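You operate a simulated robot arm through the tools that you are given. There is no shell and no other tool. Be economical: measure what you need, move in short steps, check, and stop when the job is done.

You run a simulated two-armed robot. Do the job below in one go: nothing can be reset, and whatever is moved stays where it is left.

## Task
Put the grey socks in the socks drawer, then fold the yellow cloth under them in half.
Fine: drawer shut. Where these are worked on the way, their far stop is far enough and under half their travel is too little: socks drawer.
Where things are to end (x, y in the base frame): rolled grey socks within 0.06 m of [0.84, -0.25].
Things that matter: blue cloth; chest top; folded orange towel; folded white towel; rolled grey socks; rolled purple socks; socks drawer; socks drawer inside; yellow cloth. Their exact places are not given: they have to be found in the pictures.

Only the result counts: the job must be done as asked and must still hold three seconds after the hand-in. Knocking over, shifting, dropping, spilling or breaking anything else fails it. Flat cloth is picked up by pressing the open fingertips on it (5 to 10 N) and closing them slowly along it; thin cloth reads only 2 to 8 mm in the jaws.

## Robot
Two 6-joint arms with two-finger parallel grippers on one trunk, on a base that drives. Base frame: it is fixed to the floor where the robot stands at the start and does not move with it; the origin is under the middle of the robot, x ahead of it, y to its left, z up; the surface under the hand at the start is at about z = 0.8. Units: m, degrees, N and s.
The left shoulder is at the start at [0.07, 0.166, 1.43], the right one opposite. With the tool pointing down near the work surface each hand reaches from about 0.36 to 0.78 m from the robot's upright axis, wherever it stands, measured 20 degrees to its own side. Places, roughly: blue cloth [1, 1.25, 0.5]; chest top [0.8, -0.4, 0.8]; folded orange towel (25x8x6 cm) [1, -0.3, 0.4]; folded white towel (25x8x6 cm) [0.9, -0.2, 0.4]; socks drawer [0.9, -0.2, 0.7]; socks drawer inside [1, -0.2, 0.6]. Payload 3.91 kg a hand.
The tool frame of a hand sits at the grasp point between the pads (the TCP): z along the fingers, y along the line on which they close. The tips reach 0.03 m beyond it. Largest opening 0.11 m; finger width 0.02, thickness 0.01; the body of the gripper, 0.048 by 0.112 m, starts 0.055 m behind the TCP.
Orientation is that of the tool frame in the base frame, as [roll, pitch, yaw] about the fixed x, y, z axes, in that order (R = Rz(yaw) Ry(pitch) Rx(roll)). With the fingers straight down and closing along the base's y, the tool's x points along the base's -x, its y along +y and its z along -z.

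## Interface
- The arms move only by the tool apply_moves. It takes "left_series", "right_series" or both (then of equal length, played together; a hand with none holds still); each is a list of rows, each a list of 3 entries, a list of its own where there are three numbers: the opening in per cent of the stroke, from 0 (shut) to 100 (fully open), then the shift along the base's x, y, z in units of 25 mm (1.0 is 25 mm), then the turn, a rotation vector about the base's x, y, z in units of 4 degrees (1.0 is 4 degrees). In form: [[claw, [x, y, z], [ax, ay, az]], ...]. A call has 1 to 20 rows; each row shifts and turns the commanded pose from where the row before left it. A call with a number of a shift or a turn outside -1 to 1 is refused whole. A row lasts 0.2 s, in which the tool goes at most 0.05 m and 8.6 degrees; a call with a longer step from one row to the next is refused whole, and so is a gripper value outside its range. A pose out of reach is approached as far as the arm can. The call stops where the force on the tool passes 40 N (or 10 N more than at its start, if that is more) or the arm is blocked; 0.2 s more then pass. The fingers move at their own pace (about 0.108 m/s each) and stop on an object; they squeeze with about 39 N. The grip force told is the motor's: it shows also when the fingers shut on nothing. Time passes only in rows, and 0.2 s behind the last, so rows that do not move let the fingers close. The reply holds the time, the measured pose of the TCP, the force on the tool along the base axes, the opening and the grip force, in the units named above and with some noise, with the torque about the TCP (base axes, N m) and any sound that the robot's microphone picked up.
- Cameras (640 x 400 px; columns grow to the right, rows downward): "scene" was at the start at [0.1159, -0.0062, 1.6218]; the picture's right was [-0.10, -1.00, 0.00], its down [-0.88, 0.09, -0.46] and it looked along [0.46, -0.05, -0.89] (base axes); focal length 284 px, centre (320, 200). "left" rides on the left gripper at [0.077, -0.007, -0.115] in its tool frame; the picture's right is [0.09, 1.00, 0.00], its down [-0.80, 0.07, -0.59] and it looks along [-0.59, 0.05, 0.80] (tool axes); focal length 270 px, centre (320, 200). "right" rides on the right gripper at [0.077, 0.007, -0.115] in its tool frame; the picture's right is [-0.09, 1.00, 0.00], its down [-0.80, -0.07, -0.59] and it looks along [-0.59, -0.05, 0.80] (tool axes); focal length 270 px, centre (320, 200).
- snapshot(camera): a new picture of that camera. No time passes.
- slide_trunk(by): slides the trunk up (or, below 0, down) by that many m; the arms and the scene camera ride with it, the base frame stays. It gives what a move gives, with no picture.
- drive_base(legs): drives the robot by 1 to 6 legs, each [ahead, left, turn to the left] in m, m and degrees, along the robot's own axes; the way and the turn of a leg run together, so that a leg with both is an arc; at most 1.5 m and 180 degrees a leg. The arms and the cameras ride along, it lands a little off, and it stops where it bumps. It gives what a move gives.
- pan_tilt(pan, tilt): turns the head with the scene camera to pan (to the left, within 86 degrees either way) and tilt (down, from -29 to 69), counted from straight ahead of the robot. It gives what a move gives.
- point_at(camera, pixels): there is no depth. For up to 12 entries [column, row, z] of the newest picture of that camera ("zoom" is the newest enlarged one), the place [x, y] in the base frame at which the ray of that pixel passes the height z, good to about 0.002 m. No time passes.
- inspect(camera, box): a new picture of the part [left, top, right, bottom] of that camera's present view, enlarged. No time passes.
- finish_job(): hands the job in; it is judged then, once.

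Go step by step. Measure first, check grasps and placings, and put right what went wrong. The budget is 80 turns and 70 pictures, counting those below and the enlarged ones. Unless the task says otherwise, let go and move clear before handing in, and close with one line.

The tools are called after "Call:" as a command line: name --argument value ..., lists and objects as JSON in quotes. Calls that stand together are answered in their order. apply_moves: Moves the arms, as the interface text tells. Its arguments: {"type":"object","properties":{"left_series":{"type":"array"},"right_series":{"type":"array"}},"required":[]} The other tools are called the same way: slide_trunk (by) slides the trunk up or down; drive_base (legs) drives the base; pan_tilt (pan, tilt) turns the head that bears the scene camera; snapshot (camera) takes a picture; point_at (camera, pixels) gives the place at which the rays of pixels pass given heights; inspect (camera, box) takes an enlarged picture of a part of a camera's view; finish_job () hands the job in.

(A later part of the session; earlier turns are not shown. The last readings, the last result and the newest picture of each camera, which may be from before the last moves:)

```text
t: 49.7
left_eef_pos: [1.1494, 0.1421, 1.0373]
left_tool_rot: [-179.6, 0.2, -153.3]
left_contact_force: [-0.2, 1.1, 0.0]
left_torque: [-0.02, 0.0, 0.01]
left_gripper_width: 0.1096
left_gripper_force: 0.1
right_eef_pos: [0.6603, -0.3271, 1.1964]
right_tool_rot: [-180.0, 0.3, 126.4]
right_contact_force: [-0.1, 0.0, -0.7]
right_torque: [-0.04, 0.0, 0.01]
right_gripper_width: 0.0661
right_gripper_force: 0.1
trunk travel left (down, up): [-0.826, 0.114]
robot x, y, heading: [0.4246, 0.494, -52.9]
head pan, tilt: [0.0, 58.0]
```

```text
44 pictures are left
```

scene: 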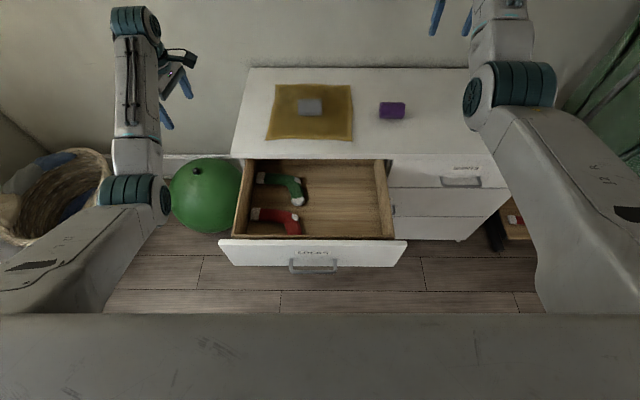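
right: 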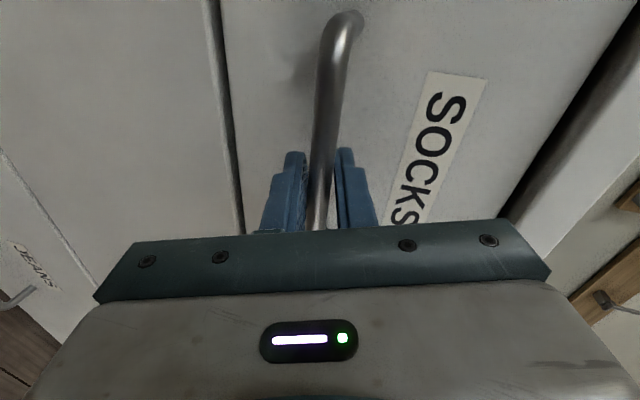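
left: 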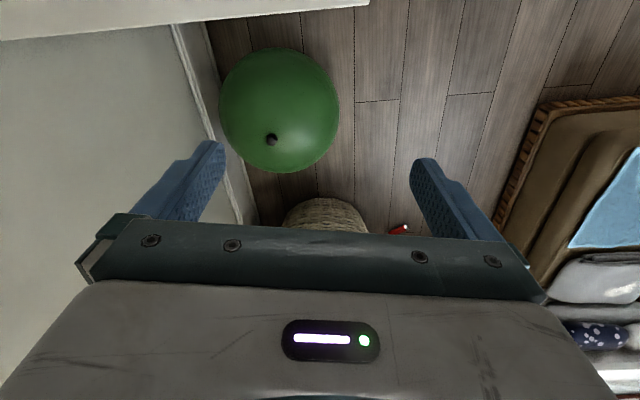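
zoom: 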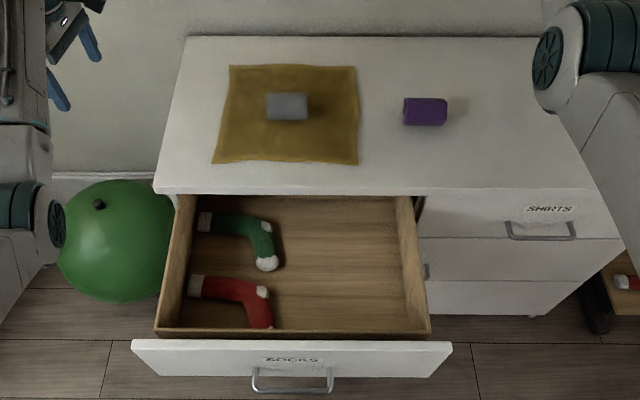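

The sock roll is 9 cm along the front direction and about 5 cm across, centred at (0.964,−0.168). I'll bring the left hand above it, turned to close across the roll.

Call:
apply_moves --left_series '[[100, [-0.4625, -0.775, -0.225], [0, 0, 0.15]], [100, [-0.4625, -0.775, -0.225], [0, 0, 0.15]], [100, [-0.4625, -0.775, -0.225], [0, 0, 0.15]], [100, [-0.4625, -0.775, -0.225], [0, 0, 0.15]], [100, [-0.4625, -0.775, -0.225], [0, 0, 0.15]], [100, [-0.4625, -0.775, -0.225], [0, 0, 0.15]], [100, [-0.4625, -0.775, -0.225], [0, 0, 0.15]], [100, [-0.4625, -0.775, -0.225], [0, 0, 0.15]], [100, [-0.4625, -0.775, -0.225], [0, 0, 0.15]], [100, [-0.4625, -0.775, -0.225], [0, 0, 0.15]], [100, [-0.4625, -0.775, -0.225], [0, 0, 0.15]], [100, [-0.4625, -0.775, -0.225], [0, 0, 0.15]], [100, [-0.4625, -0.775, -0.225], [0, 0, 0.15]], [100, [-0.4625, -0.775, -0.225], [0, 0, 0.15]], [100, [-0.4625, -0.775, -0.225], [0, 0, 0.15]], [100, [-0.4625, -0.775, -0.225], [0, 0, 0.15]]]'

Call:
snapshot --camera "left"

```text
t: 53.1
left_eef_pos: [0.9759, -0.0949, 0.9651]
left_tool_rot: [-179.8, 0.3, -144.1]
left_contact_force: [-0.4, 1.0, 0.7]
left_torque: [0.02, 0.02, 0.0]
left_gripper_width: 0.1101
left_gripper_force: 0.1
left hand out of reach, approached as far as the arm can: row 12, 13, 14, 15, 16
right_eef_pos: [0.6616, -0.3291, 1.1937]
right_tool_rot: [179.9, 0.1, 126.4]
right_contact_force: [-0.6, 0.1, 1.2]
right_torque: [0.02, -0.01, 0.0]
right_gripper_width: 0.0659
right_gripper_force: 0.1
trunk travel left (down, up): [-0.826, 0.114]
robot x, y, heading: [0.419, 0.4961, -53.1]
head pan, tilt: [0.0, 58.0]
```

```text
43 pictures are left
```

left: 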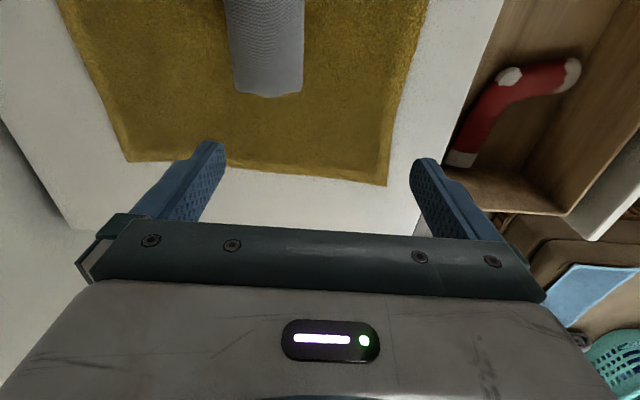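

The left hand is about 7 cm short in reach. I'll inch the base forward another 5 cm with the tool high.

Call:
drive_base --legs '[[0.06, -0.02, -0.7]]'

Call:
snapshot --camera "scene"

```text
t: 54.1
left_eef_pos: [0.9875, -0.1544, 0.9691]
left_tool_rot: [-179.4, 0.0, -144.8]
left_contact_force: [-0.6, 0.9, 0.1]
left_torque: [-0.06, -0.04, 0.0]
left_gripper_width: 0.1101
left_gripper_force: 0.1
right_eef_pos: [0.6702, -0.3844, 1.2026]
right_tool_rot: [-179.9, 0.7, 125.8]
right_contact_force: [-0.2, 1.0, 1.2]
right_torque: [-0.11, 0.02, 0.04]
right_gripper_width: 0.066
right_gripper_force: 0.1
trunk travel left (down, up): [-0.826, 0.114]
robot x, y, heading: [0.4403, 0.4367, -54.0]
head pan, tilt: [0.0, 58.0]
```

```text
42 pictures are left
```

scene: 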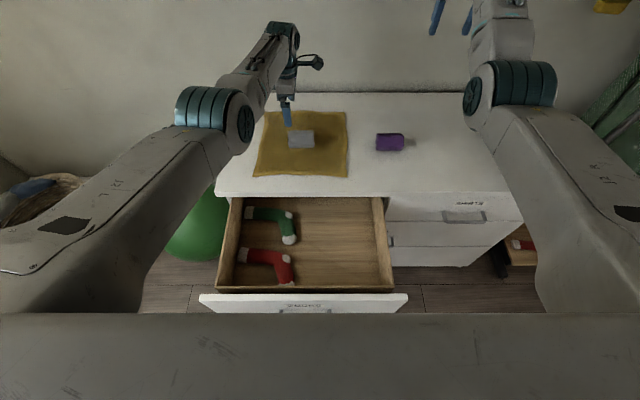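

Now the left hand is over the socks in reach. I'll align, come down to about z=0.88 and look.

Call:
apply_moves --left_series '[[100, [-0.47, -0.27, -0.3], [0, 0, 0.1]], [100, [-0.47, -0.27, -0.3], [0, 0, 0.1]], [100, [0, 0, -0.5], [0, 0, 0]], [100, [0, 0, -0.5], [0, 0, 0]], [100, [0, 0, -0.5], [0, 0, 0]], [100, [0, 0, -0.5], [0, 0, 0]], [100, [0, 0, -0.5], [0, 0, 0]]]'

Call:
snapshot --camera "left"

```text
t: 55.7
left_eef_pos: [0.9618, -0.1531, 0.8921]
left_tool_rot: [-179.8, 0.2, -144.0]
left_contact_force: [0.0, 0.8, 0.3]
left_torque: [0.01, 0.0, -0.04]
left_gripper_width: 0.11
left_gripper_force: 0.1
left hand out of reach, approached as far as the arm can: row 2, 4, 5, 6, 7
right_eef_pos: [0.6728, -0.3902, 1.1951]
right_tool_rot: [179.9, 0.1, 125.8]
right_contact_force: [-0.4, -1.4, 0.3]
right_torque: [0.0, -0.01, 0.03]
right_gripper_width: 0.066
right_gripper_force: 0.0
trunk travel left (down, up): [-0.826, 0.114]
robot x, y, heading: [0.4423, 0.4408, -54.0]
head pan, tilt: [0.0, 58.0]
```

```text
41 pictures are left
```

left: 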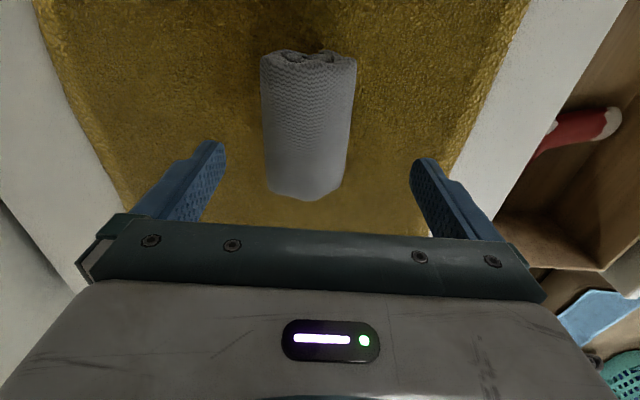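

The socks are well centred, about 9 mm deeper than the hand. I'll lower via the trunk, which also helps reach, to a TCP height of about 0.838.

Call:
slide_trunk --by -0.05

Call:
apply_moves --left_series '[[100, [0, 0, 0], [0, 0, 0]], [100, [0.1, -0.2, 0], [0, 0, 0]]]'

Call:
snapshot --camera "left"

```text
t: 56.6
left_eef_pos: [0.9607, -0.1533, 0.8441]
left_tool_rot: [-179.7, 0.1, -144.1]
left_contact_force: [0.5, -0.5, -0.4]
left_torque: [0.01, 0.0, -0.05]
left_gripper_width: 0.1098
left_gripper_force: 0.0
right_eef_pos: [0.6715, -0.3896, 1.1461]
right_tool_rot: [180.0, 0.2, 125.8]
right_contact_force: [0.4, 0.1, 0.1]
right_torque: [-0.02, 0.02, 0.0]
right_gripper_width: 0.0661
right_gripper_force: 0.0
trunk travel left (down, up): [-0.776, 0.164]
robot x, y, heading: [0.443, 0.4388, -53.9]
head pan, tilt: [0.0, 58.0]
```

```text
t: 57.2
left_eef_pos: [0.9601, -0.1514, 0.8426]
left_tool_rot: [-179.7, 0.1, -143.9]
left_contact_force: [0.4, -0.6, -0.5]
left_torque: [-0.03, -0.03, 0.04]
left_gripper_width: 0.1099
left_gripper_force: 0.1
left hand out of reach, approached as far as the arm can: row 2
right_eef_pos: [0.6721, -0.3896, 1.1455]
right_tool_rot: [180.0, 0.2, 125.8]
right_contact_force: [0.1, 0.1, -0.8]
right_torque: [-0.04, -0.02, 0.0]
right_gripper_width: 0.0659
right_gripper_force: 0.0
trunk travel left (down, up): [-0.776, 0.164]
robot x, y, heading: [0.4425, 0.4383, -53.9]
head pan, tilt: [0.0, 58.0]
```

```text
40 pictures are left
```

left: 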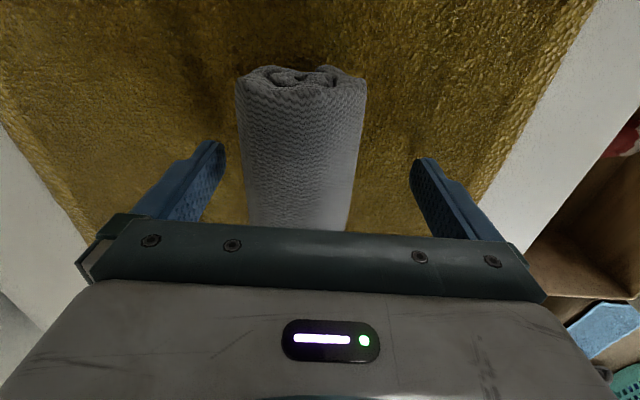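

The roll sits between the fingers. I'll close and lift.

Call:
apply_moves --left_series '[[60, [0, 0, 0], [0, 0, 0]], [40, [0, 0, 0], [0, 0, 0]], [0, [0, 0, 0], [0, 0, 0]], [0, [0, 0, 0], [0, 0, 0]], [0, [0, 0, 0], [0, 0, 0]], [0, [0, 0, 0.4], [0, 0, 0]], [0, [0, 0, 0.8], [0, 0, 0]], [0, [-0.3, 0.4, 0.8], [0, 0, 0]], [0, [-0.3, 0.4, 0.8], [0, 0, 0]]]'

Call:
snapshot --camera "scene"

```text
t: 59.2
left_eef_pos: [0.9446, -0.1322, 0.9138]
left_tool_rot: [-179.8, 0.2, -144.0]
left_contact_force: [0.2, 0.3, -0.2]
left_torque: [-0.02, -0.03, 0.01]
left_gripper_width: 0.0668
left_gripper_force: 38.9
right_eef_pos: [0.6712, -0.3901, 1.1466]
right_tool_rot: [179.8, 0.2, 125.9]
right_contact_force: [0.2, 0.3, -0.2]
right_torque: [-0.01, -0.02, 0.02]
right_gripper_width: 0.0661
right_gripper_force: 0.0
trunk travel left (down, up): [-0.776, 0.164]
robot x, y, heading: [0.4411, 0.4367, -54.2]
head pan, tilt: [0.0, 58.0]
```

```text
39 pictures are left
```

scene: 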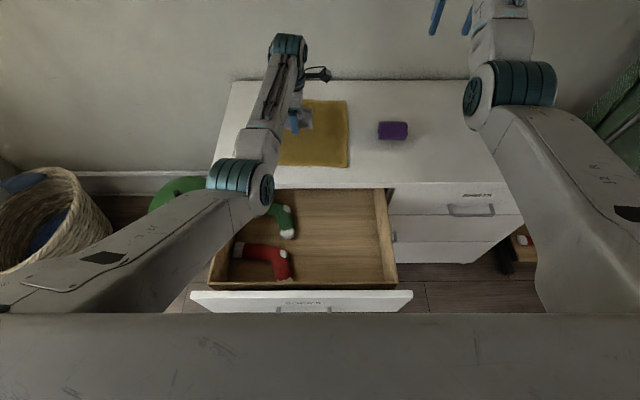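

The socks are held (67 mm) and lifted clear. I'll carry them over the drawer's free right half, turning the hand back by 90° so the roll lies along the sliding direction.

Call:
apply_moves --left_series '[[0, [-0.6, 0.304, 0.1], [0, 0, -1]], [0, [-0.6, 0.304, 0.1], [0, 0, -1]], [0, [-0.6, 0.304, 0.1], [0, 0, -1]], [0, [-0.6, 0.304, 0.1], [0, 0, -1]], [0, [-0.6, 0.304, 0], [0, 0, -1]], [0, [-0.6, 0.304, 0], [0, 0, -1]], [0, [-0.6, 0.304, 0], [0, 0, -1]], [0, [-0.6, 0.304, 0], [0, 0, -1]], [0, [-0.6, 0.304, 0], [0, 0, -1]], [0, [-0.6, 0.304, 0], [0, 0, -1]], [0, [-0.6, 0.304, 0], [0, 0, -1]], [0, [-0.6, 0.304, 0], [0, 0, -1]], [0, [-0.6, 0.304, 0], [0, 0, -1]], [0, [-0.6, 0.304, 0], [0, 0, -1]], [0, [-0.6, 0.304, 0], [0, 0, -1]], [0, [-0.6, 0.304, 0], [0, 0, -1]], [0, [-0.6, 0.304, 0], [0, 0, -1]], [0, [-0.6, 0.304, 0], [0, 0, -1]], [0, [-0.6, 0.304, 0], [0, 0, -1]], [0, [-0.6, 0.304, 0], [0, 0, -1]]]'

Call:
apply_moves --left_series '[[0, [0, 0, 0], [0, 0, -1]], [0, [0, 0, 0], [0, 0, -1]], [0, [0, 0, 0], [0, 0, -0.5]]]'

Call:
snapshot --camera "scene"

Call:
snapshot --camera "left"

```text
t: 63.0
left_eef_pos: [0.916, -0.0078, 0.9618]
left_tool_rot: [178.9, 9.5, 148.3]
left_contact_force: [-0.5, 0.2, -0.5]
left_torque: [-0.01, 0.03, 0.03]
left_gripper_width: 0.0668
left_gripper_force: 39.3
left hand out of reach, approached as far as the arm can: row 7, 8, 9, 10, 11, 12, 13, 14, 15, 16, 17, 18
right_eef_pos: [0.6716, -0.3903, 1.1449]
right_tool_rot: [-180.0, 0.1, 125.8]
right_contact_force: [0.2, 0.4, 0.6]
right_torque: [0.02, 0.0, 0.03]
right_gripper_width: 0.0659
right_gripper_force: 0.1
trunk travel left (down, up): [-0.776, 0.164]
robot x, y, heading: [0.4429, 0.4389, -53.8]
head pan, tilt: [0.0, 58.0]
stopped in row 18 (left hand): the arm was blocked; the commanded pose is now the measured one
```

```text
t: 63.8
left_eef_pos: [0.913, -0.01, 0.9611]
left_tool_rot: [179.1, 9.4, 138.1]
left_contact_force: [0.3, -1.0, 0.5]
left_torque: [0.0, 0.04, -0.03]
left_gripper_width: 0.067
left_gripper_force: 39.5
right_eef_pos: [0.6716, -0.3907, 1.1449]
right_tool_rot: [180.0, 0.2, 125.8]
right_contact_force: [-0.8, 0.3, 0.4]
right_torque: [-0.04, 0.01, -0.03]
right_gripper_width: 0.066
right_gripper_force: 0.0
trunk travel left (down, up): [-0.776, 0.164]
robot x, y, heading: [0.4393, 0.4367, -54.1]
head pan, tilt: [0.0, 58.0]
```

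```text
38 pictures are left
```

scene: 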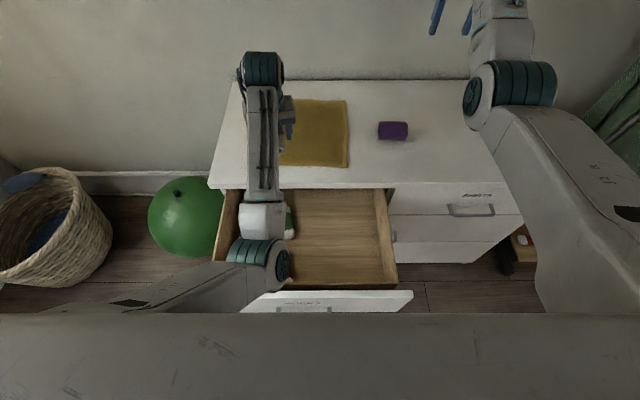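

```text
37 pictures are left
```

left: 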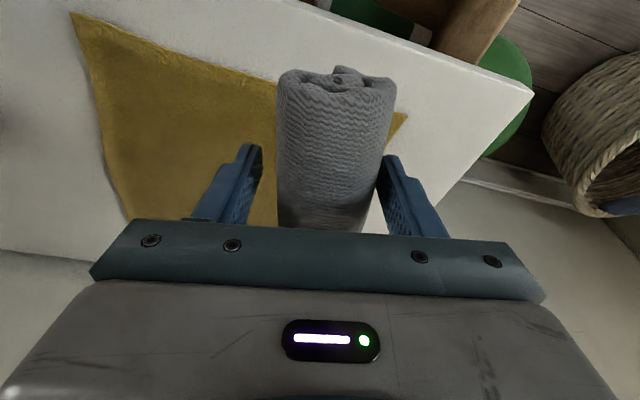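

The arm could not fold in that close with the shoulder this low. I'll raise the trunk and try the inward move again, levelling the tool as it goes.

Call:
slide_trunk --by 0.16

Call:
apply_moves --left_series '[[0, [-0.77, 0.086, -0.4], [0.112, 0.125, -0.214]], [0, [-0.77, 0.086, -0.4], [0.112, 0.125, -0.214]], [0, [-0.77, 0.086, -0.4], [0.112, 0.125, -0.214]], [0, [-0.77, 0.086, -0.4], [0.112, 0.125, -0.214]], [0, [-0.77, 0.086, -0.4], [0.112, 0.125, -0.214]], [0, [-0.77, 0.086, -0.4], [0.112, 0.125, -0.214]], [0, [-0.77, 0.086, -0.4], [0.112, 0.125, -0.214]], [0, [-0.77, 0.086, -0.4], [0.112, 0.125, -0.214]], [0, [-0.77, 0.086, -0.4], [0.112, 0.125, -0.214]], [0, [-0.77, 0.086, -0.4], [0.112, 0.125, -0.214]], [0, [-0.77, 0.086, -0.4], [0.112, 0.125, -0.214]], [0, [-0.77, 0.086, -0.4], [0.112, 0.125, -0.214]], [0, [-0.77, 0.086, -0.4], [0.112, 0.125, -0.214]], [0, [-0.77, 0.086, -0.4], [0.112, 0.125, -0.214]]]'

Call:
snapshot --camera "scene"

```text
t: 65.6
left_eef_pos: [0.9125, -0.0094, 1.1185]
left_tool_rot: [178.9, 9.2, 138.2]
left_contact_force: [-0.3, 0.1, -0.5]
left_torque: [-0.04, -0.01, -0.01]
left_gripper_width: 0.067
left_gripper_force: 39.2
right_eef_pos: [0.672, -0.392, 1.3056]
right_tool_rot: [-180.0, 0.1, 125.8]
right_contact_force: [-0.8, 0.9, 0.3]
right_torque: [0.01, 0.0, 0.0]
right_gripper_width: 0.0663
right_gripper_force: 0.0
trunk travel left (down, up): [-0.936, 0.004]
robot x, y, heading: [0.4465, 0.4381, -54.1]
head pan, tilt: [0.0, 58.0]
```

```text
t: 67.0
left_eef_pos: [0.9341, -0.0066, 1.1226]
left_tool_rot: [175.3, 14.4, 135.6]
left_contact_force: [1.0, 0.0, -1.2]
left_torque: [0.0, -0.01, -0.01]
left_gripper_width: 0.0669
left_gripper_force: 38.8
left hand out of reach, approached as far as the arm can: row 3, 4, 5, 6
right_eef_pos: [0.6715, -0.3908, 1.3052]
right_tool_rot: [-179.9, 0.1, 125.7]
right_contact_force: [-0.3, -0.1, -0.7]
right_torque: [0.04, 0.04, 0.0]
right_gripper_width: 0.0658
right_gripper_force: 0.1
trunk travel left (down, up): [-0.936, 0.004]
robot x, y, heading: [0.4439, 0.4396, -54.1]
head pan, tilt: [0.0, 58.0]
stopped in row 6 (left hand): the arm was blocked; the commanded pose is now the measured one
```

```text
36 pictures are left
```

scene: 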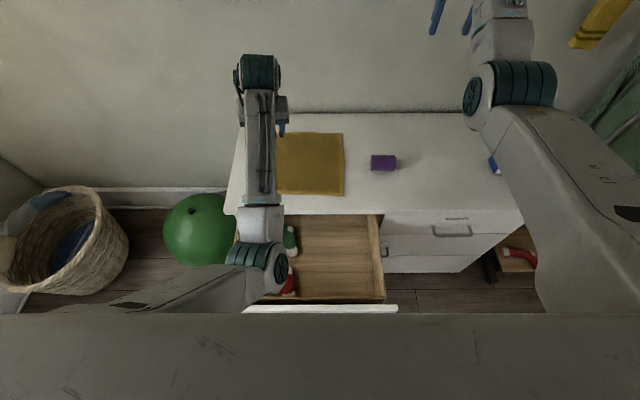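

It is still blocked, but the base can carry the hand: 0.19 m back and 0.22 m right puts it over the drop point. I'll lower and level the hand first, then drive.

Call:
apply_moves --left_series '[[0, [0, 0, -0.6], [0, 0, 0]], [0, [0, 0, -0.6], [0, 0, 0]], [0, [0, 0, -0.6], [0.166, 0.34, -0.24]], [0, [0, 0, -0.6], [0.166, 0.34, -0.24]], [0, [0, 0, -0.6], [0.166, 0.34, -0.24]], [0, [0, 0, -0.6], [0.166, 0.34, -0.24]], [0, [0, 0, -0.6], [0.166, 0.34, -0.24]], [0, [0, 0, -0.6], [0.166, 0.34, -0.24]], [0, [0, 0, -0.6], [0.166, 0.34, -0.24]], [0, [0, 0, -0.6], [0.166, 0.34, -0.24]], [0, [0, 0, 0], [0.166, 0.34, -0.24]], [0, [0, 0, 0], [0.166, 0.34, -0.24]]]'

Call:
drive_base --legs '[[-0.19, -0.22, 0]]'

Call:
snapshot --camera "scene"

```text
t: 69.6
left_eef_pos: [0.9305, -0.007, 0.9724]
left_tool_rot: [-178.4, 0.3, 126.4]
left_contact_force: [0.4, -0.5, -1.3]
left_torque: [0.0, 0.0, -0.02]
left_gripper_width: 0.067
left_gripper_force: 39.7
right_eef_pos: [0.6718, -0.3907, 1.3061]
right_tool_rot: [-180.0, 0.2, 125.8]
right_contact_force: [0.0, 0.7, 0.2]
right_torque: [0.02, -0.03, 0.0]
right_gripper_width: 0.0661
right_gripper_force: 0.0
trunk travel left (down, up): [-0.936, 0.004]
robot x, y, heading: [0.4406, 0.4377, -54.2]
head pan, tilt: [0.0, 58.0]
```

```text
t: 71.6
left_eef_pos: [0.6421, 0.0186, 0.9718]
left_tool_rot: [-178.4, 0.3, 126.5]
left_contact_force: [1.2, 0.0, -0.2]
left_torque: [-0.01, 0.0, 0.01]
left_gripper_width: 0.0669
left_gripper_force: 38.8
right_eef_pos: [0.3848, -0.3656, 1.3053]
right_tool_rot: [-180.0, 0.2, 125.8]
right_contact_force: [0.1, -0.3, -0.8]
right_torque: [0.01, -0.01, 0.0]
right_gripper_width: 0.066
right_gripper_force: 0.0
trunk travel left (down, up): [-0.936, 0.004]
robot x, y, heading: [0.1523, 0.4641, -53.8]
head pan, tilt: [0.0, 58.0]
```

```text
35 pictures are left
```

scene: 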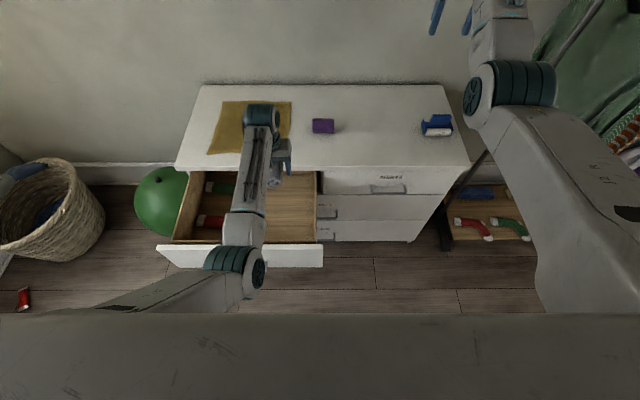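

The hand is right over the drop point (0.642,0.019). I'll lower by the trunk and then the arm.

Call:
slide_trunk --by -0.2

Call:
snapshot --camera "left"

Call:
snapshot --camera "scene"

```text
t: 73.8
left_eef_pos: [0.6395, 0.018, 0.7727]
left_tool_rot: [-178.4, 0.5, 126.5]
left_contact_force: [-0.5, 0.2, -0.1]
left_torque: [0.03, 0.01, -0.03]
left_gripper_width: 0.0667
left_gripper_force: 38.7
right_eef_pos: [0.3828, -0.3658, 1.1052]
right_tool_rot: [-179.9, 0.2, 125.8]
right_contact_force: [-0.4, -0.6, -0.1]
right_torque: [0.01, 0.02, -0.01]
right_gripper_width: 0.0664
right_gripper_force: 0.1
trunk travel left (down, up): [-0.736, 0.204]
robot x, y, heading: [0.1515, 0.4626, -53.9]
head pan, tilt: [0.0, 58.0]
```

```text
34 pictures are left
```

left: 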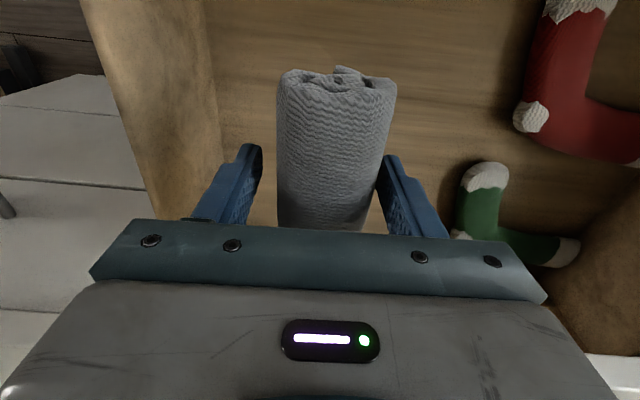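

```text
33 pictures are left
```

scene: 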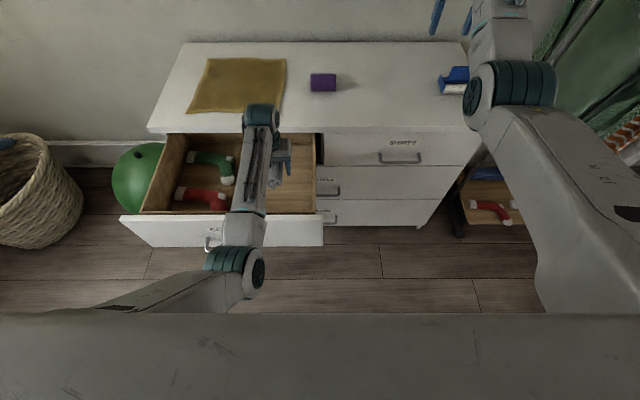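

The space below is clear. I'll lower slowly until the socks touch the drawer floor.

Call:
apply_moves --left_series '[[0, [0, 0, -0.5], [0, 0, 0]], [0, [0, 0, -0.5], [0, 0, 0]], [0, [0, 0, -0.5], [0, 0, 0]], [0, [0, 0, -0.5], [0, 0, 0]], [0, [0, 0, -0.5], [0, 0, 0]], [0, [0, 0, -0.5], [0, 0, 0]], [0, [0, 0, -0.4], [0, 0, 0]], [0, [0, 0, -0.4], [0, 0, 0]], [0, [0, 0, -0.4], [0, 0, 0]], [0, [0, 0, -0.4], [0, 0, 0]]]'

Call:
snapshot --camera "left"

```text
t: 76.0
left_eef_pos: [0.6409, 0.0194, 0.6575]
left_tool_rot: [-178.4, 0.3, 126.5]
left_contact_force: [0.0, -0.4, -0.6]
left_torque: [0.01, -0.02, -0.04]
left_gripper_width: 0.0668
left_gripper_force: 39.1
right_eef_pos: [0.3823, -0.3649, 1.1066]
right_tool_rot: [179.9, 0.3, 125.9]
right_contact_force: [-0.4, 0.1, -0.5]
right_torque: [0.02, 0.01, -0.02]
right_gripper_width: 0.066
right_gripper_force: 0.0
trunk travel left (down, up): [-0.736, 0.204]
robot x, y, heading: [0.1515, 0.4609, -54.1]
head pan, tilt: [0.0, 58.0]
```

```text
32 pictures are left
```

left: 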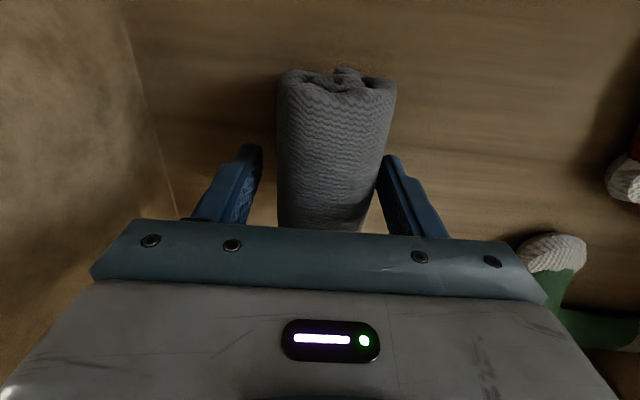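

No contact yet, so I'll continue down gently until there is a reading.

Call:
apply_moves --left_series '[[0, [0, 0, -0.25], [0, 0, 0]], [0, [0, 0, -0.25], [0, 0, 0]], [0, [0, 0, -0.2], [0, 0, 0]]]'

Call:
apply_moves --left_series '[[0, [0, 0, -0.15], [0, 0, 0]], [0, [0, 0, -0.15], [0, 0, 0]], [0, [0, 0, 0], [0, 0, 0]]]'

```text
t: 76.8
left_eef_pos: [0.6405, 0.0183, 0.6437]
left_tool_rot: [-178.4, 0.7, 126.4]
left_contact_force: [1.1, 0.1, 16.4]
left_torque: [0.59, 0.3, -0.06]
left_gripper_width: 0.0668
left_gripper_force: 38.8
right_eef_pos: [0.3811, -0.3628, 1.1075]
right_tool_rot: [179.9, 0.3, 125.8]
right_contact_force: [0.9, 0.7, 0.1]
right_torque: [-0.01, 0.03, -0.02]
right_gripper_width: 0.0661
right_gripper_force: 0.1
trunk travel left (down, up): [-0.736, 0.204]
robot x, y, heading: [0.1566, 0.461, -54.0]
head pan, tilt: [0.0, 58.0]
```

```text
t: 77.3
left_eef_pos: [0.6438, 0.0127, 0.6439]
left_tool_rot: [-178.4, 1.5, 126.7]
left_contact_force: [-0.2, 0.3, 24.9]
left_torque: [0.8, 0.53, 0.02]
left_gripper_width: 0.0671
left_gripper_force: 38.9
right_eef_pos: [0.3817, -0.3639, 1.105]
right_tool_rot: [179.9, 0.2, 125.9]
right_contact_force: [0.0, 0.5, -0.4]
right_torque: [0.03, 0.05, -0.04]
right_gripper_width: 0.0659
right_gripper_force: 0.1
trunk travel left (down, up): [-0.736, 0.204]
robot x, y, heading: [0.1549, 0.4643, -54.0]
head pan, tilt: [0.0, 58.0]
stopped in row 2 (left hand): the force on the tool passed its limit at 43 N (the readings are from after the stop); the commanded pose is now the measured one
```

The socks are on the drawer floor. I'll open and lift straight out.

Call:
apply_moves --left_series '[[70, [0, 0, 0.1], [0, 0, 0]], [90, [0, 0, 0], [0, 0, 0]], [90, [0, 0, 0.3], [0, 0, 0]], [90, [0, 0, 0.6], [0, 0, 0]], [90, [0, 0, 0.9], [0, 0, 0]], [90, [0, 0, 0.9], [0, 0, 0]], [90, [0, 0, 0.9], [0, 0, 0]], [90, [0, 0, 0.9], [0, 0, 0]]]'

Call:
slide_trunk --by 0.2

Call:
snapshot --camera "left"

Call:
snapshot --camera "scene"

```text
t: 79.1
left_eef_pos: [0.6421, 0.0164, 0.7533]
left_tool_rot: [-178.5, 0.8, 126.5]
left_contact_force: [0.8, 1.2, -0.2]
left_torque: [-0.02, 0.01, 0.01]
left_gripper_width: 0.0989
left_gripper_force: 0.2
right_eef_pos: [0.3818, -0.3648, 1.1061]
right_tool_rot: [179.9, 0.2, 125.8]
right_contact_force: [0.2, -0.1, 0.1]
right_torque: [-0.02, -0.01, 0.04]
right_gripper_width: 0.0656
right_gripper_force: 0.1
trunk travel left (down, up): [-0.736, 0.204]
robot x, y, heading: [0.1518, 0.4567, -53.9]
head pan, tilt: [0.0, 58.0]
```

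```text
t: 81.3
left_eef_pos: [0.6415, 0.0153, 0.9536]
left_tool_rot: [-178.5, 0.9, 126.5]
left_contact_force: [-0.1, 0.2, -0.5]
left_torque: [0.04, 0.0, 0.02]
left_gripper_width: 0.0992
left_gripper_force: 0.1
right_eef_pos: [0.3817, -0.3657, 1.3053]
right_tool_rot: [180.0, 0.1, 125.8]
right_contact_force: [0.2, -0.7, 0.0]
right_torque: [-0.01, 0.0, -0.04]
right_gripper_width: 0.0662
right_gripper_force: 0.0
trunk travel left (down, up): [-0.936, 0.004]
robot x, y, heading: [0.1543, 0.4619, -53.8]
head pan, tilt: [0.0, 58.0]
```

```text
31 pictures are left
```

left: 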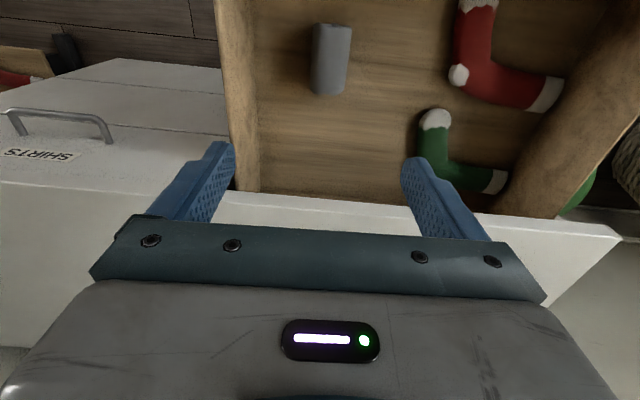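

```text
30 pictures are left
```

scene: 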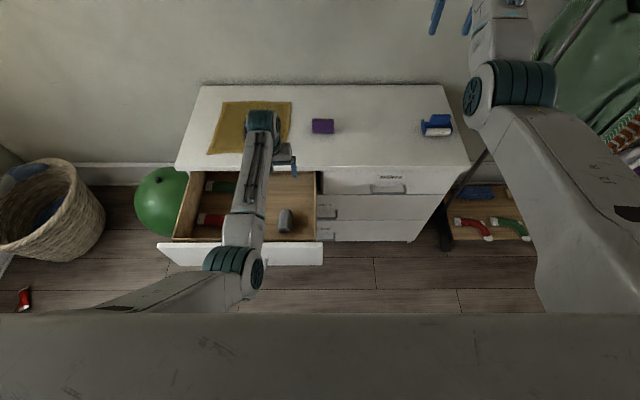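

The socks are in the drawer at left-camera (331,60). I'll measure where they lie.

Call:
point_at --camera "left" --pixels '[[331, 60, 0.64], [331, 93, 0.64], [333, 25, 0.64]]'

Call:
point_at --camera "scene" --pixels '[[286, 221, 0.64], [183, 241, 0.75], [240, 243, 0.76]]'

```text
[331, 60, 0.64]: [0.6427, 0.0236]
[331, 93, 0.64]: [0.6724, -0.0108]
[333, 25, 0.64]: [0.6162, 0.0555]
```

```text
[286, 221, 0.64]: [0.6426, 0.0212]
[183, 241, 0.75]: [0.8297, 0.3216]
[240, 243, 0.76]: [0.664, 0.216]
```

The socks lie at (0.643,0.022), which becomes (0.839,−0.248) once shut – right on target. To shut it, I'll back out, shut the left fingers, lower the hand in front of the handle bar, and push.

Call:
drive_base --legs '[[-0.36, 0.13, 0]]'

Call:
slide_trunk --by -0.2

Call:
apply_moves --left_series '[[0, [0, 0, -0.5], [0, 0, 0]], [0, [0, 0, -0.5], [0, 0, 0]], [0, [0, 0, -0.5], [0, 0, 0]], [0, [0, 0, -0.5], [0, 0, 0]], [0, [0, 0, -0.5], [0, 0, 0]], [0, [0, 0, -0.5], [0, 0, 0]], [0, [0, 0, -0.5], [0, 0, 0]]]'

Call:
snapshot --camera "left"

```text
t: 83.7
left_eef_pos: [0.535, 0.3808, 0.9525]
left_tool_rot: [-178.4, 0.8, 126.2]
left_contact_force: [0.2, -0.6, -0.4]
left_torque: [0.0, -0.04, -0.01]
left_gripper_width: 0.0988
left_gripper_force: 0.0
right_eef_pos: [0.274, 0.0007, 1.3031]
right_tool_rot: [179.9, 0.0, 125.5]
right_contact_force: [0.5, 0.6, 0.1]
right_torque: [0.02, -0.02, -0.02]
right_gripper_width: 0.0658
right_gripper_force: 0.0
trunk travel left (down, up): [-0.936, 0.004]
robot x, y, heading: [0.0503, 0.8279, -54.3]
head pan, tilt: [0.0, 58.0]
```

```text
t: 85.9
left_eef_pos: [0.5336, 0.3825, 0.7555]
left_tool_rot: [-178.4, 0.9, 126.1]
left_contact_force: [0.0, 0.0, -0.1]
left_torque: [0.03, 0.02, -0.01]
left_gripper_width: 0.0991
left_gripper_force: 0.0
right_eef_pos: [0.2721, 0.0037, 1.1062]
right_tool_rot: [-180.0, 0.1, 125.5]
right_contact_force: [-0.4, -0.2, -0.5]
right_torque: [0.0, -0.01, 0.0]
right_gripper_width: 0.0658
right_gripper_force: 0.1
trunk travel left (down, up): [-0.736, 0.204]
robot x, y, heading: [0.0474, 0.8293, -54.6]
head pan, tilt: [0.0, 58.0]
```

```text
t: 87.5
left_eef_pos: [0.5343, 0.3835, 0.6662]
left_tool_rot: [-178.3, 0.9, 126.1]
left_contact_force: [-0.5, -0.3, 0.7]
left_torque: [0.0, 0.03, 0.02]
left_gripper_width: 0.0002
left_gripper_force: 37.8
right_eef_pos: [0.2717, 0.0041, 1.1061]
right_tool_rot: [180.0, 0.1, 125.6]
right_contact_force: [0.4, -0.2, 0.3]
right_torque: [-0.01, 0.01, -0.02]
right_gripper_width: 0.0659
right_gripper_force: 0.0
trunk travel left (down, up): [-0.736, 0.204]
robot x, y, heading: [0.0441, 0.8332, -54.1]
head pan, tilt: [0.0, 58.0]
```

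```text
29 pictures are left
```

left: 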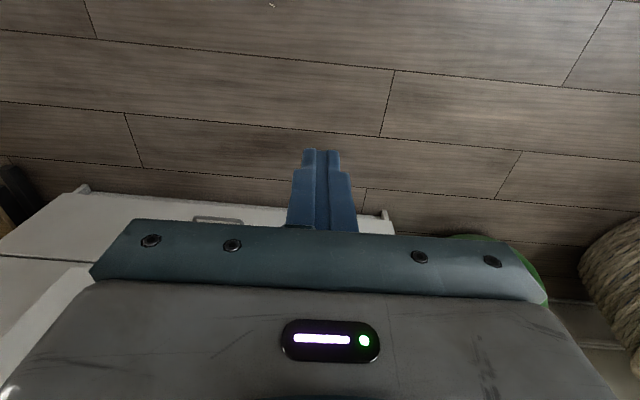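

The fist is in front of the bar (d≈0.14 m away). I'll drive forward to push most of the way, then finish gently with the arm.

Call:
drive_base --legs '[[0.2, 0, 0], [0.1, 0, 0], [0.1, 0, 0]]'

Call:
snapshot --camera "scene"

```text
t: 90.6
left_eef_pos: [0.7683, 0.0581, 0.6673]
left_tool_rot: [-178.4, 0.9, 126.2]
left_contact_force: [-0.4, -0.2, 0.3]
left_torque: [-0.01, 0.01, 0.02]
left_gripper_width: 0.0001
left_gripper_force: 37.4
right_eef_pos: [0.5049, -0.3222, 1.1063]
right_tool_rot: [180.0, 0.2, 125.5]
right_contact_force: [0.2, 0.5, -0.4]
right_torque: [0.03, 0.02, -0.03]
right_gripper_width: 0.0661
right_gripper_force: 0.1
trunk travel left (down, up): [-0.736, 0.204]
robot x, y, heading: [0.2761, 0.507, -54.4]
head pan, tilt: [0.0, 58.0]
```

```text
28 pictures are left
```

scene: 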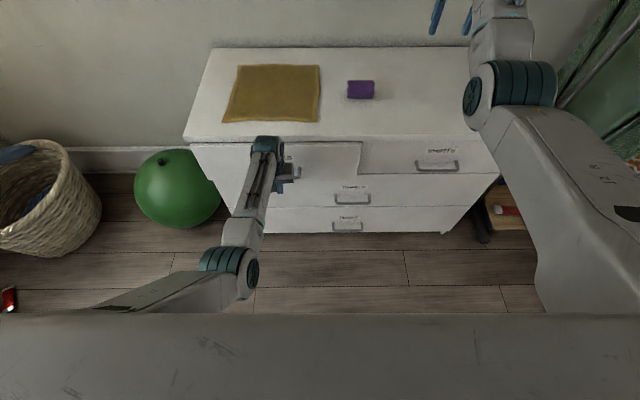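

The drawer is nearly shut. I'll push the last centimetres gently with the arm until it stops.

Call:
apply_moves --left_series '[[0, [0.235, -0.324, 0], [0, 0, 0]], [0, [0.235, -0.324, 0], [0, 0, 0]], [0, [0.235, -0.324, 0], [0, 0, 0]], [0, [0.235, -0.324, 0], [0, 0, 0]], [0, [0.235, -0.324, 0], [0, 0, 0]], [0, [0.118, -0.162, 0], [0, 0, 0]], [0, [0.118, -0.162, 0], [0, 0, 0]], [0, [0.118, -0.162, 0], [0, 0, 0]], [0, [0.118, -0.162, 0], [0, 0, 0]], [0, [0.118, -0.162, 0], [0, 0, 0]], [0, [0.118, -0.162, 0], [0, 0, 0]]]'

Call:
inspect --camera "scene" --box '[180, 100, 400, 240]'

```text
t: 92.5
left_eef_pos: [0.8001, 0.0124, 0.6626]
left_tool_rot: [-178.3, -0.1, 126.2]
left_contact_force: [-10.9, 17.3, 23.3]
left_torque: [-0.08, -0.12, 0.08]
left_gripper_width: 0.0
left_gripper_force: 38.3
right_eef_pos: [0.5024, -0.3182, 1.1081]
right_tool_rot: [179.9, 0.4, 125.6]
right_contact_force: [0.1, 0.7, -0.7]
right_torque: [0.05, 0.0, 0.0]
right_gripper_width: 0.0662
right_gripper_force: 0.0
trunk travel left (down, up): [-0.736, 0.204]
robot x, y, heading: [0.2753, 0.5092, -54.5]
head pan, tilt: [0.0, 58.0]
stopped in row 9 (left hand): the force on the tool passed its limit at 45 N (the readings are from after the stop); the commanded pose is now the measured one
```

```text
2.86 times, centred on (290, 170) of scene
```

zoom: 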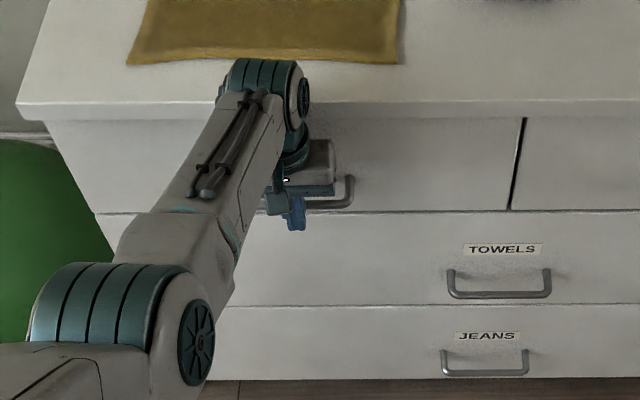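

The push ended on a firm stop with the front flush with its neighbours. I'll back away, raise up, and verify the drawer and cloth before folding.

Call:
drive_base --legs '[[-0.12, 0, 0]]'

Call:
slide_trunk --by 0.2

Call:
apply_moves --left_series '[[25, [0, 0, 0.6], [0, 0, 0]], [25, [0, 0, 0.6], [0, 0, 0]], [25, [0, 0, 0.6], [0, 0, 0]], [25, [0, 0, 0.6], [0, 0, 0]], [25, [0, 0, 0.6], [0, 0, 0]], [25, [0, 0, 0.6], [0, 0, 0]], [25, [0, 0, 0.6], [0, 0, 0]], [25, [0, 0, 0.6], [0, 0, 0]], [25, [0, 0, 0], [0, 0, 0]], [25, [0, 0, 0], [0, 0, 0]]]' --right_series '[[25, [0, 0, -1], [0, 0, 0]], [25, [0, 0, -1], [0, 0, 0]], [25, [0, 0, -1], [0, 0, 0]], [25, [0, 0, -1], [0, 0, 0]], [25, [0, 0, -1], [0, 0, 0]], [25, [0, 0, -1], [0, 0, 0]], [25, [0, 0, -1], [0, 0, 0]], [25, [0, 0, -1], [0, 0, 0]], [25, [0, 0, -1], [0, 0, 0]], [25, [0, 0, -1], [0, 0, 0]]]'

Call:
snapshot --camera "scene"

```text
t: 93.7
left_eef_pos: [0.734, 0.1044, 0.661]
left_tool_rot: [-178.4, -0.2, 126.1]
left_contact_force: [-1.2, 0.4, 0.1]
left_torque: [0.02, -0.03, -0.02]
left_gripper_width: 0.0
left_gripper_force: 37.9
right_eef_pos: [0.4353, -0.2245, 1.1042]
right_tool_rot: [179.8, 0.2, 125.4]
right_contact_force: [-0.2, -0.2, -0.6]
right_torque: [0.02, -0.01, 0.03]
right_gripper_width: 0.0659
right_gripper_force: 0.0
trunk travel left (down, up): [-0.736, 0.204]
robot x, y, heading: [0.213, 0.6027, -54.1]
head pan, tilt: [0.0, 58.0]
```

```text
t: 95.9
left_eef_pos: [0.7341, 0.1046, 0.8613]
left_tool_rot: [-178.4, 0.1, 126.1]
left_contact_force: [0.4, -0.1, 0.3]
left_torque: [-0.02, -0.02, 0.03]
left_gripper_width: 0.0001
left_gripper_force: 37.2
right_eef_pos: [0.4362, -0.2256, 1.3049]
right_tool_rot: [179.9, 0.0, 125.6]
right_contact_force: [0.2, 0.4, 1.2]
right_torque: [-0.02, 0.0, -0.02]
right_gripper_width: 0.0662
right_gripper_force: 0.1
trunk travel left (down, up): [-0.936, 0.004]
robot x, y, heading: [0.2103, 0.6044, -54.3]
head pan, tilt: [0.0, 58.0]
```

```text
t: 98.1
left_eef_pos: [0.7348, 0.1044, 0.9812]
left_tool_rot: [-178.4, 0.0, 126.2]
left_contact_force: [-0.1, 0.3, -0.6]
left_torque: [-0.01, 0.0, -0.01]
left_gripper_width: 0.0275
left_gripper_force: 0.0
right_eef_pos: [0.4351, -0.2257, 1.0541]
right_tool_rot: [179.9, 0.1, 125.5]
right_contact_force: [-0.1, 0.1, -0.1]
right_torque: [0.01, -0.01, -0.02]
right_gripper_width: 0.0278
right_gripper_force: 0.1
trunk travel left (down, up): [-0.936, 0.004]
robot x, y, heading: [0.2114, 0.599, -54.4]
head pan, tilt: [0.0, 58.0]
```

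```text
26 pictures are left
```

scene: 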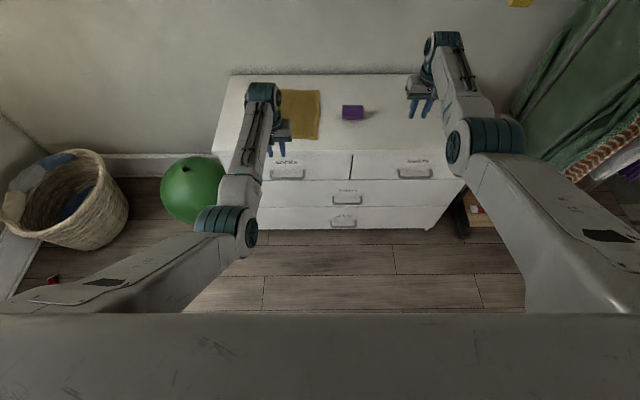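

The socks drawer is flush. I'll drive to about 0.49 m from the chest's top edge, centred on the cloth.

Call:
drive_base --legs '[[0.3, 0.17, 0.3], [0.06, 0, 0]]'

Call:
snapshot --camera "scene"

```text
t: 100.9
left_eef_pos: [1.0778, -0.0785, 0.9897]
left_tool_rot: [-178.4, 0.6, 126.4]
left_contact_force: [-1.1, 1.4, -0.1]
left_torque: [-0.05, -0.06, 0.02]
left_gripper_width: 0.0275
left_gripper_force: 0.2
right_eef_pos: [0.7799, -0.4092, 1.0633]
right_tool_rot: [180.0, 0.7, 125.8]
right_contact_force: [0.1, 0.8, 1.2]
right_torque: [-0.05, -0.09, -0.02]
right_gripper_width: 0.0273
right_gripper_force: 0.1
trunk travel left (down, up): [-0.936, 0.004]
robot x, y, heading: [0.558, 0.4115, -54.2]
head pan, tilt: [0.0, 58.0]
```

```text
25 pictures are left
```

scene: 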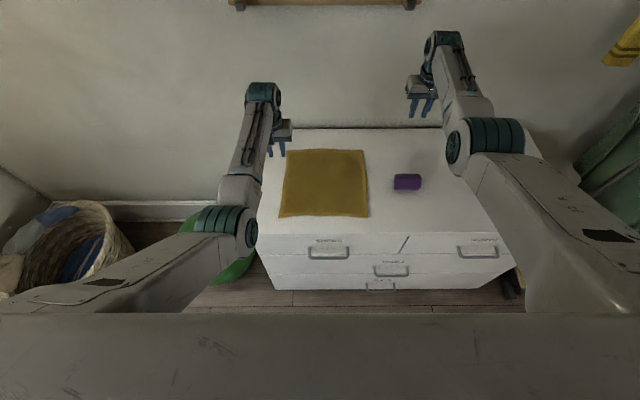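

The cloth is plainly visible and the base is 0.50 m from the edge. I'll measure the cloth outline in a zoom.

Call:
inspect --camera "scene" --box '[250, 120, 430, 260]'

```text
2.86 times, centred on (340, 190) of scene
```

zoom: 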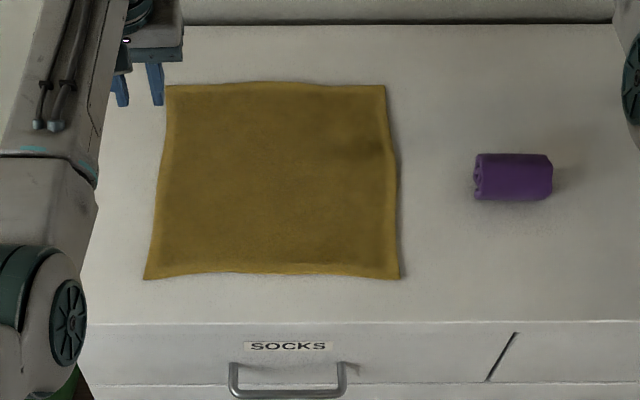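

Call:
point_at --camera "zoom" --pixels '[[145, 280, 0.802], [399, 279, 0.802], [168, 85, 0.802], [384, 84, 0.802], [270, 272, 0.802], [275, 82, 0.802], [158, 190, 0.802], [392, 190, 0.802], [514, 165, 0.85], [300, 322, 0.8], [474, 175, 0.83]]'

```text
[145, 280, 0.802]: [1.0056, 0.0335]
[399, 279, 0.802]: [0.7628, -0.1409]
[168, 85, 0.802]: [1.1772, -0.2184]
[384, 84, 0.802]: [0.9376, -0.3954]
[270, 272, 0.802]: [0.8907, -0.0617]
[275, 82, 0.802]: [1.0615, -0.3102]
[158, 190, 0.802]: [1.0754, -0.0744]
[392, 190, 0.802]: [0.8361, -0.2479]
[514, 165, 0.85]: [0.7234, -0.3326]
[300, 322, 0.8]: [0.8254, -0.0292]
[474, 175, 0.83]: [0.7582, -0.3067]
```

The cloth's corners in chest coordinates: near edge at d≈0.065, far at d≈0.371, s from 0.10 to 0.40. I'll fold the near edge onto the far edge with both hands. First I inch forward 4 cm, lower the trunk 10 cm and bring the hands above the near corners.

Call:
drive_base --legs '[[0.04, 0, 0]]'

Call:
slide_trunk --by -0.09

Call:
apply_moves --left_series '[[30, [-0.311, 0.323, 0], [0, 0, 0]], [30, [-0.311, 0.323, 0], [0, 0, 0]], [30, [-0.311, 0.323, 0], [0, 0, 0]], [30, [-0.311, 0.323, 0], [0, 0, 0]], [30, [-0.311, 0.323, 0], [0, 0, 0]], [30, [-0.311, 0.323, 0], [0, 0, 0]], [30, [-0.311, 0.323, 0], [0, 0, 0]], [30, [-0.311, 0.323, 0], [0, 0, 0]], [30, [-0.311, 0.323, 0], [0, 0, 0]], [30, [-0.311, 0.323, 0], [0, 0, 0]], [30, [-0.311, 0.323, 0], [0, 0, 0]], [30, [-0.311, 0.323, 0], [0, 0, 0]], [30, [-0.311, 0.323, 0], [0, 0, 0]], [30, [-0.311, 0.323, 0], [0, 0, 0]]]' --right_series '[[30, [-0.016, 0.864, -0.2], [0, 0, 0]], [30, [-0.016, 0.864, -0.2], [0, 0, 0]], [30, [-0.016, 0.864, -0.2], [0, 0, 0]], [30, [-0.016, 0.864, -0.2], [0, 0, 0]], [30, [-0.016, 0.864, -0.2], [0, 0, 0]], [30, [-0.016, 0.864, -0.2], [0, 0, 0]], [30, [-0.016, 0.864, -0.2], [0, 0, 0]], [30, [-0.016, 0.864, -0.2], [0, 0, 0]], [30, [-0.016, 0.864, -0.2], [0, 0, 0]], [30, [-0.016, 0.864, -0.2], [0, 0, 0]], [30, [-0.016, 0.864, -0.2], [0, 0, 0]], [30, [-0.016, 0.864, -0.2], [0, 0, 0]], [30, [-0.016, 0.864, -0.2], [0, 0, 0]], [30, [-0.016, 0.864, -0.2], [0, 0, 0]]]'

Call:
snapshot --camera "scene"

```text
t: 101.8
left_eef_pos: [1.1043, -0.1134, 0.9861]
left_tool_rot: [-178.4, 0.3, 126.3]
left_contact_force: [-0.6, 0.8, 0.0]
left_torque: [0.0, -0.03, 0.02]
left_gripper_width: 0.0275
left_gripper_force: 0.0
right_eef_pos: [0.8055, -0.4432, 1.0607]
right_tool_rot: [-180.0, 0.5, 125.7]
right_contact_force: [-0.5, -0.1, 0.4]
right_torque: [-0.05, -0.01, 0.01]
right_gripper_width: 0.0274
right_gripper_force: 0.0
trunk travel left (down, up): [-0.936, 0.004]
robot x, y, heading: [0.5822, 0.377, -54.1]
head pan, tilt: [0.0, 58.0]
```

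```text
t: 103.0
left_eef_pos: [1.1057, -0.1182, 0.8924]
left_tool_rot: [-178.4, 0.0, 126.3]
left_contact_force: [0.3, 0.9, 0.1]
left_torque: [-0.02, 0.01, 0.03]
left_gripper_width: 0.0274
left_gripper_force: 0.0
right_eef_pos: [0.8095, -0.4482, 0.9663]
right_tool_rot: [180.0, 0.2, 125.8]
right_contact_force: [0.2, -0.5, 1.8]
right_torque: [0.0, -0.05, 0.0]
right_gripper_width: 0.0276
right_gripper_force: 0.0
trunk travel left (down, up): [-0.846, 0.094]
robot x, y, heading: [0.5822, 0.3828, -54.2]
head pan, tilt: [0.0, 58.0]
```

```text
t: 106.2
left_eef_pos: [1.0308, 0.0088, 0.8927]
left_tool_rot: [178.4, 0.8, 127.4]
left_contact_force: [-0.6, -0.9, 0.2]
left_torque: [0.0, -0.05, 0.01]
left_gripper_width: 0.0329
left_gripper_force: 0.0
right_eef_pos: [0.79, -0.1642, 0.8973]
right_tool_rot: [-178.0, 1.0, 125.0]
right_contact_force: [0.4, -0.1, -0.4]
right_torque: [0.02, 0.04, -0.02]
right_gripper_width: 0.0331
right_gripper_force: 0.0
trunk travel left (down, up): [-0.846, 0.094]
robot x, y, heading: [0.5811, 0.3793, -54.0]
head pan, tilt: [0.0, 58.0]
stopped in row 14 (left hand): the arm was blocked; the commanded pose is now the measured one
```

```text
23 pictures are left
```

scene: 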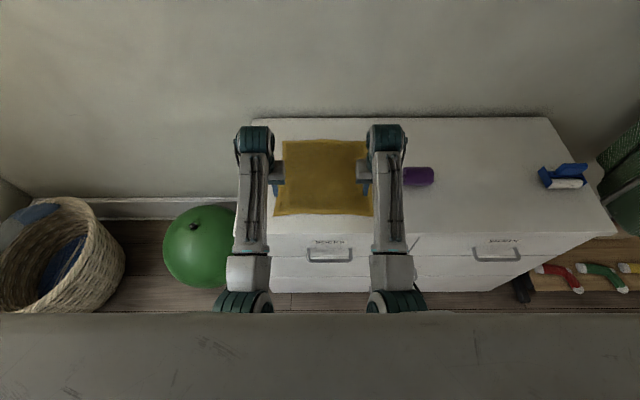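

Both arms hit a wrist limit when moving inward with this yaw. I'll turn the left hand +24° and the right −24°, which should free the inward motion, while shifting to the grip points.

Call:
apply_moves --left_series '[[30, [0, 0, 0], [0, 0, 1]], [30, [0, 0, 0], [0, 0, 1]], [30, [0, 0, 0], [0, 0, 1]], [30, [-0.24, -0.047, 0], [0, 0, 1]], [30, [-0.24, -0.047, 0], [0, 0, 1]], [30, [-0.24, -0.047, 0], [0, 0, 1]], [30, [-0.24, -0.047, 0], [0, 0, 0]], [30, [-0.24, -0.047, 0], [0, 0, 0]], [30, [-0.24, -0.047, 0], [0, 0, 0]]]' --right_series '[[30, [0, 0, 0], [0, 0, -1]], [30, [0, 0, 0], [0, 0, -1]], [30, [0, 0, 0], [0, 0, -1]], [30, [0.045, 0.147, 0], [0, 0, -1]], [30, [0.045, 0.147, 0], [0, 0, -1]], [30, [0.045, 0.147, 0], [0, 0, -1]], [30, [0.045, 0.147, 0], [0, 0, 0]], [30, [0.045, 0.147, 0], [0, 0, 0]], [30, [0.045, 0.147, 0], [0, 0, 0]]]'

```text
t: 108.4
left_eef_pos: [1.0406, 0.0264, 0.8905]
left_tool_rot: [174.4, 3.6, 152.7]
left_contact_force: [0.2, 0.3, 0.2]
left_torque: [0.01, -0.03, 0.0]
left_gripper_width: 0.0329
left_gripper_force: 0.0
right_eef_pos: [0.7764, -0.1642, 0.9007]
right_tool_rot: [-175.7, 2.8, 100.3]
right_contact_force: [-0.4, -0.3, -0.3]
right_torque: [0.0, -0.02, 0.05]
right_gripper_width: 0.0327
right_gripper_force: 0.1
trunk travel left (down, up): [-0.846, 0.094]
robot x, y, heading: [0.583, 0.3779, -54.1]
head pan, tilt: [0.0, 58.0]
stopped in row 9 (left hand): the arm was blocked; the commanded pose is now the measured one
```

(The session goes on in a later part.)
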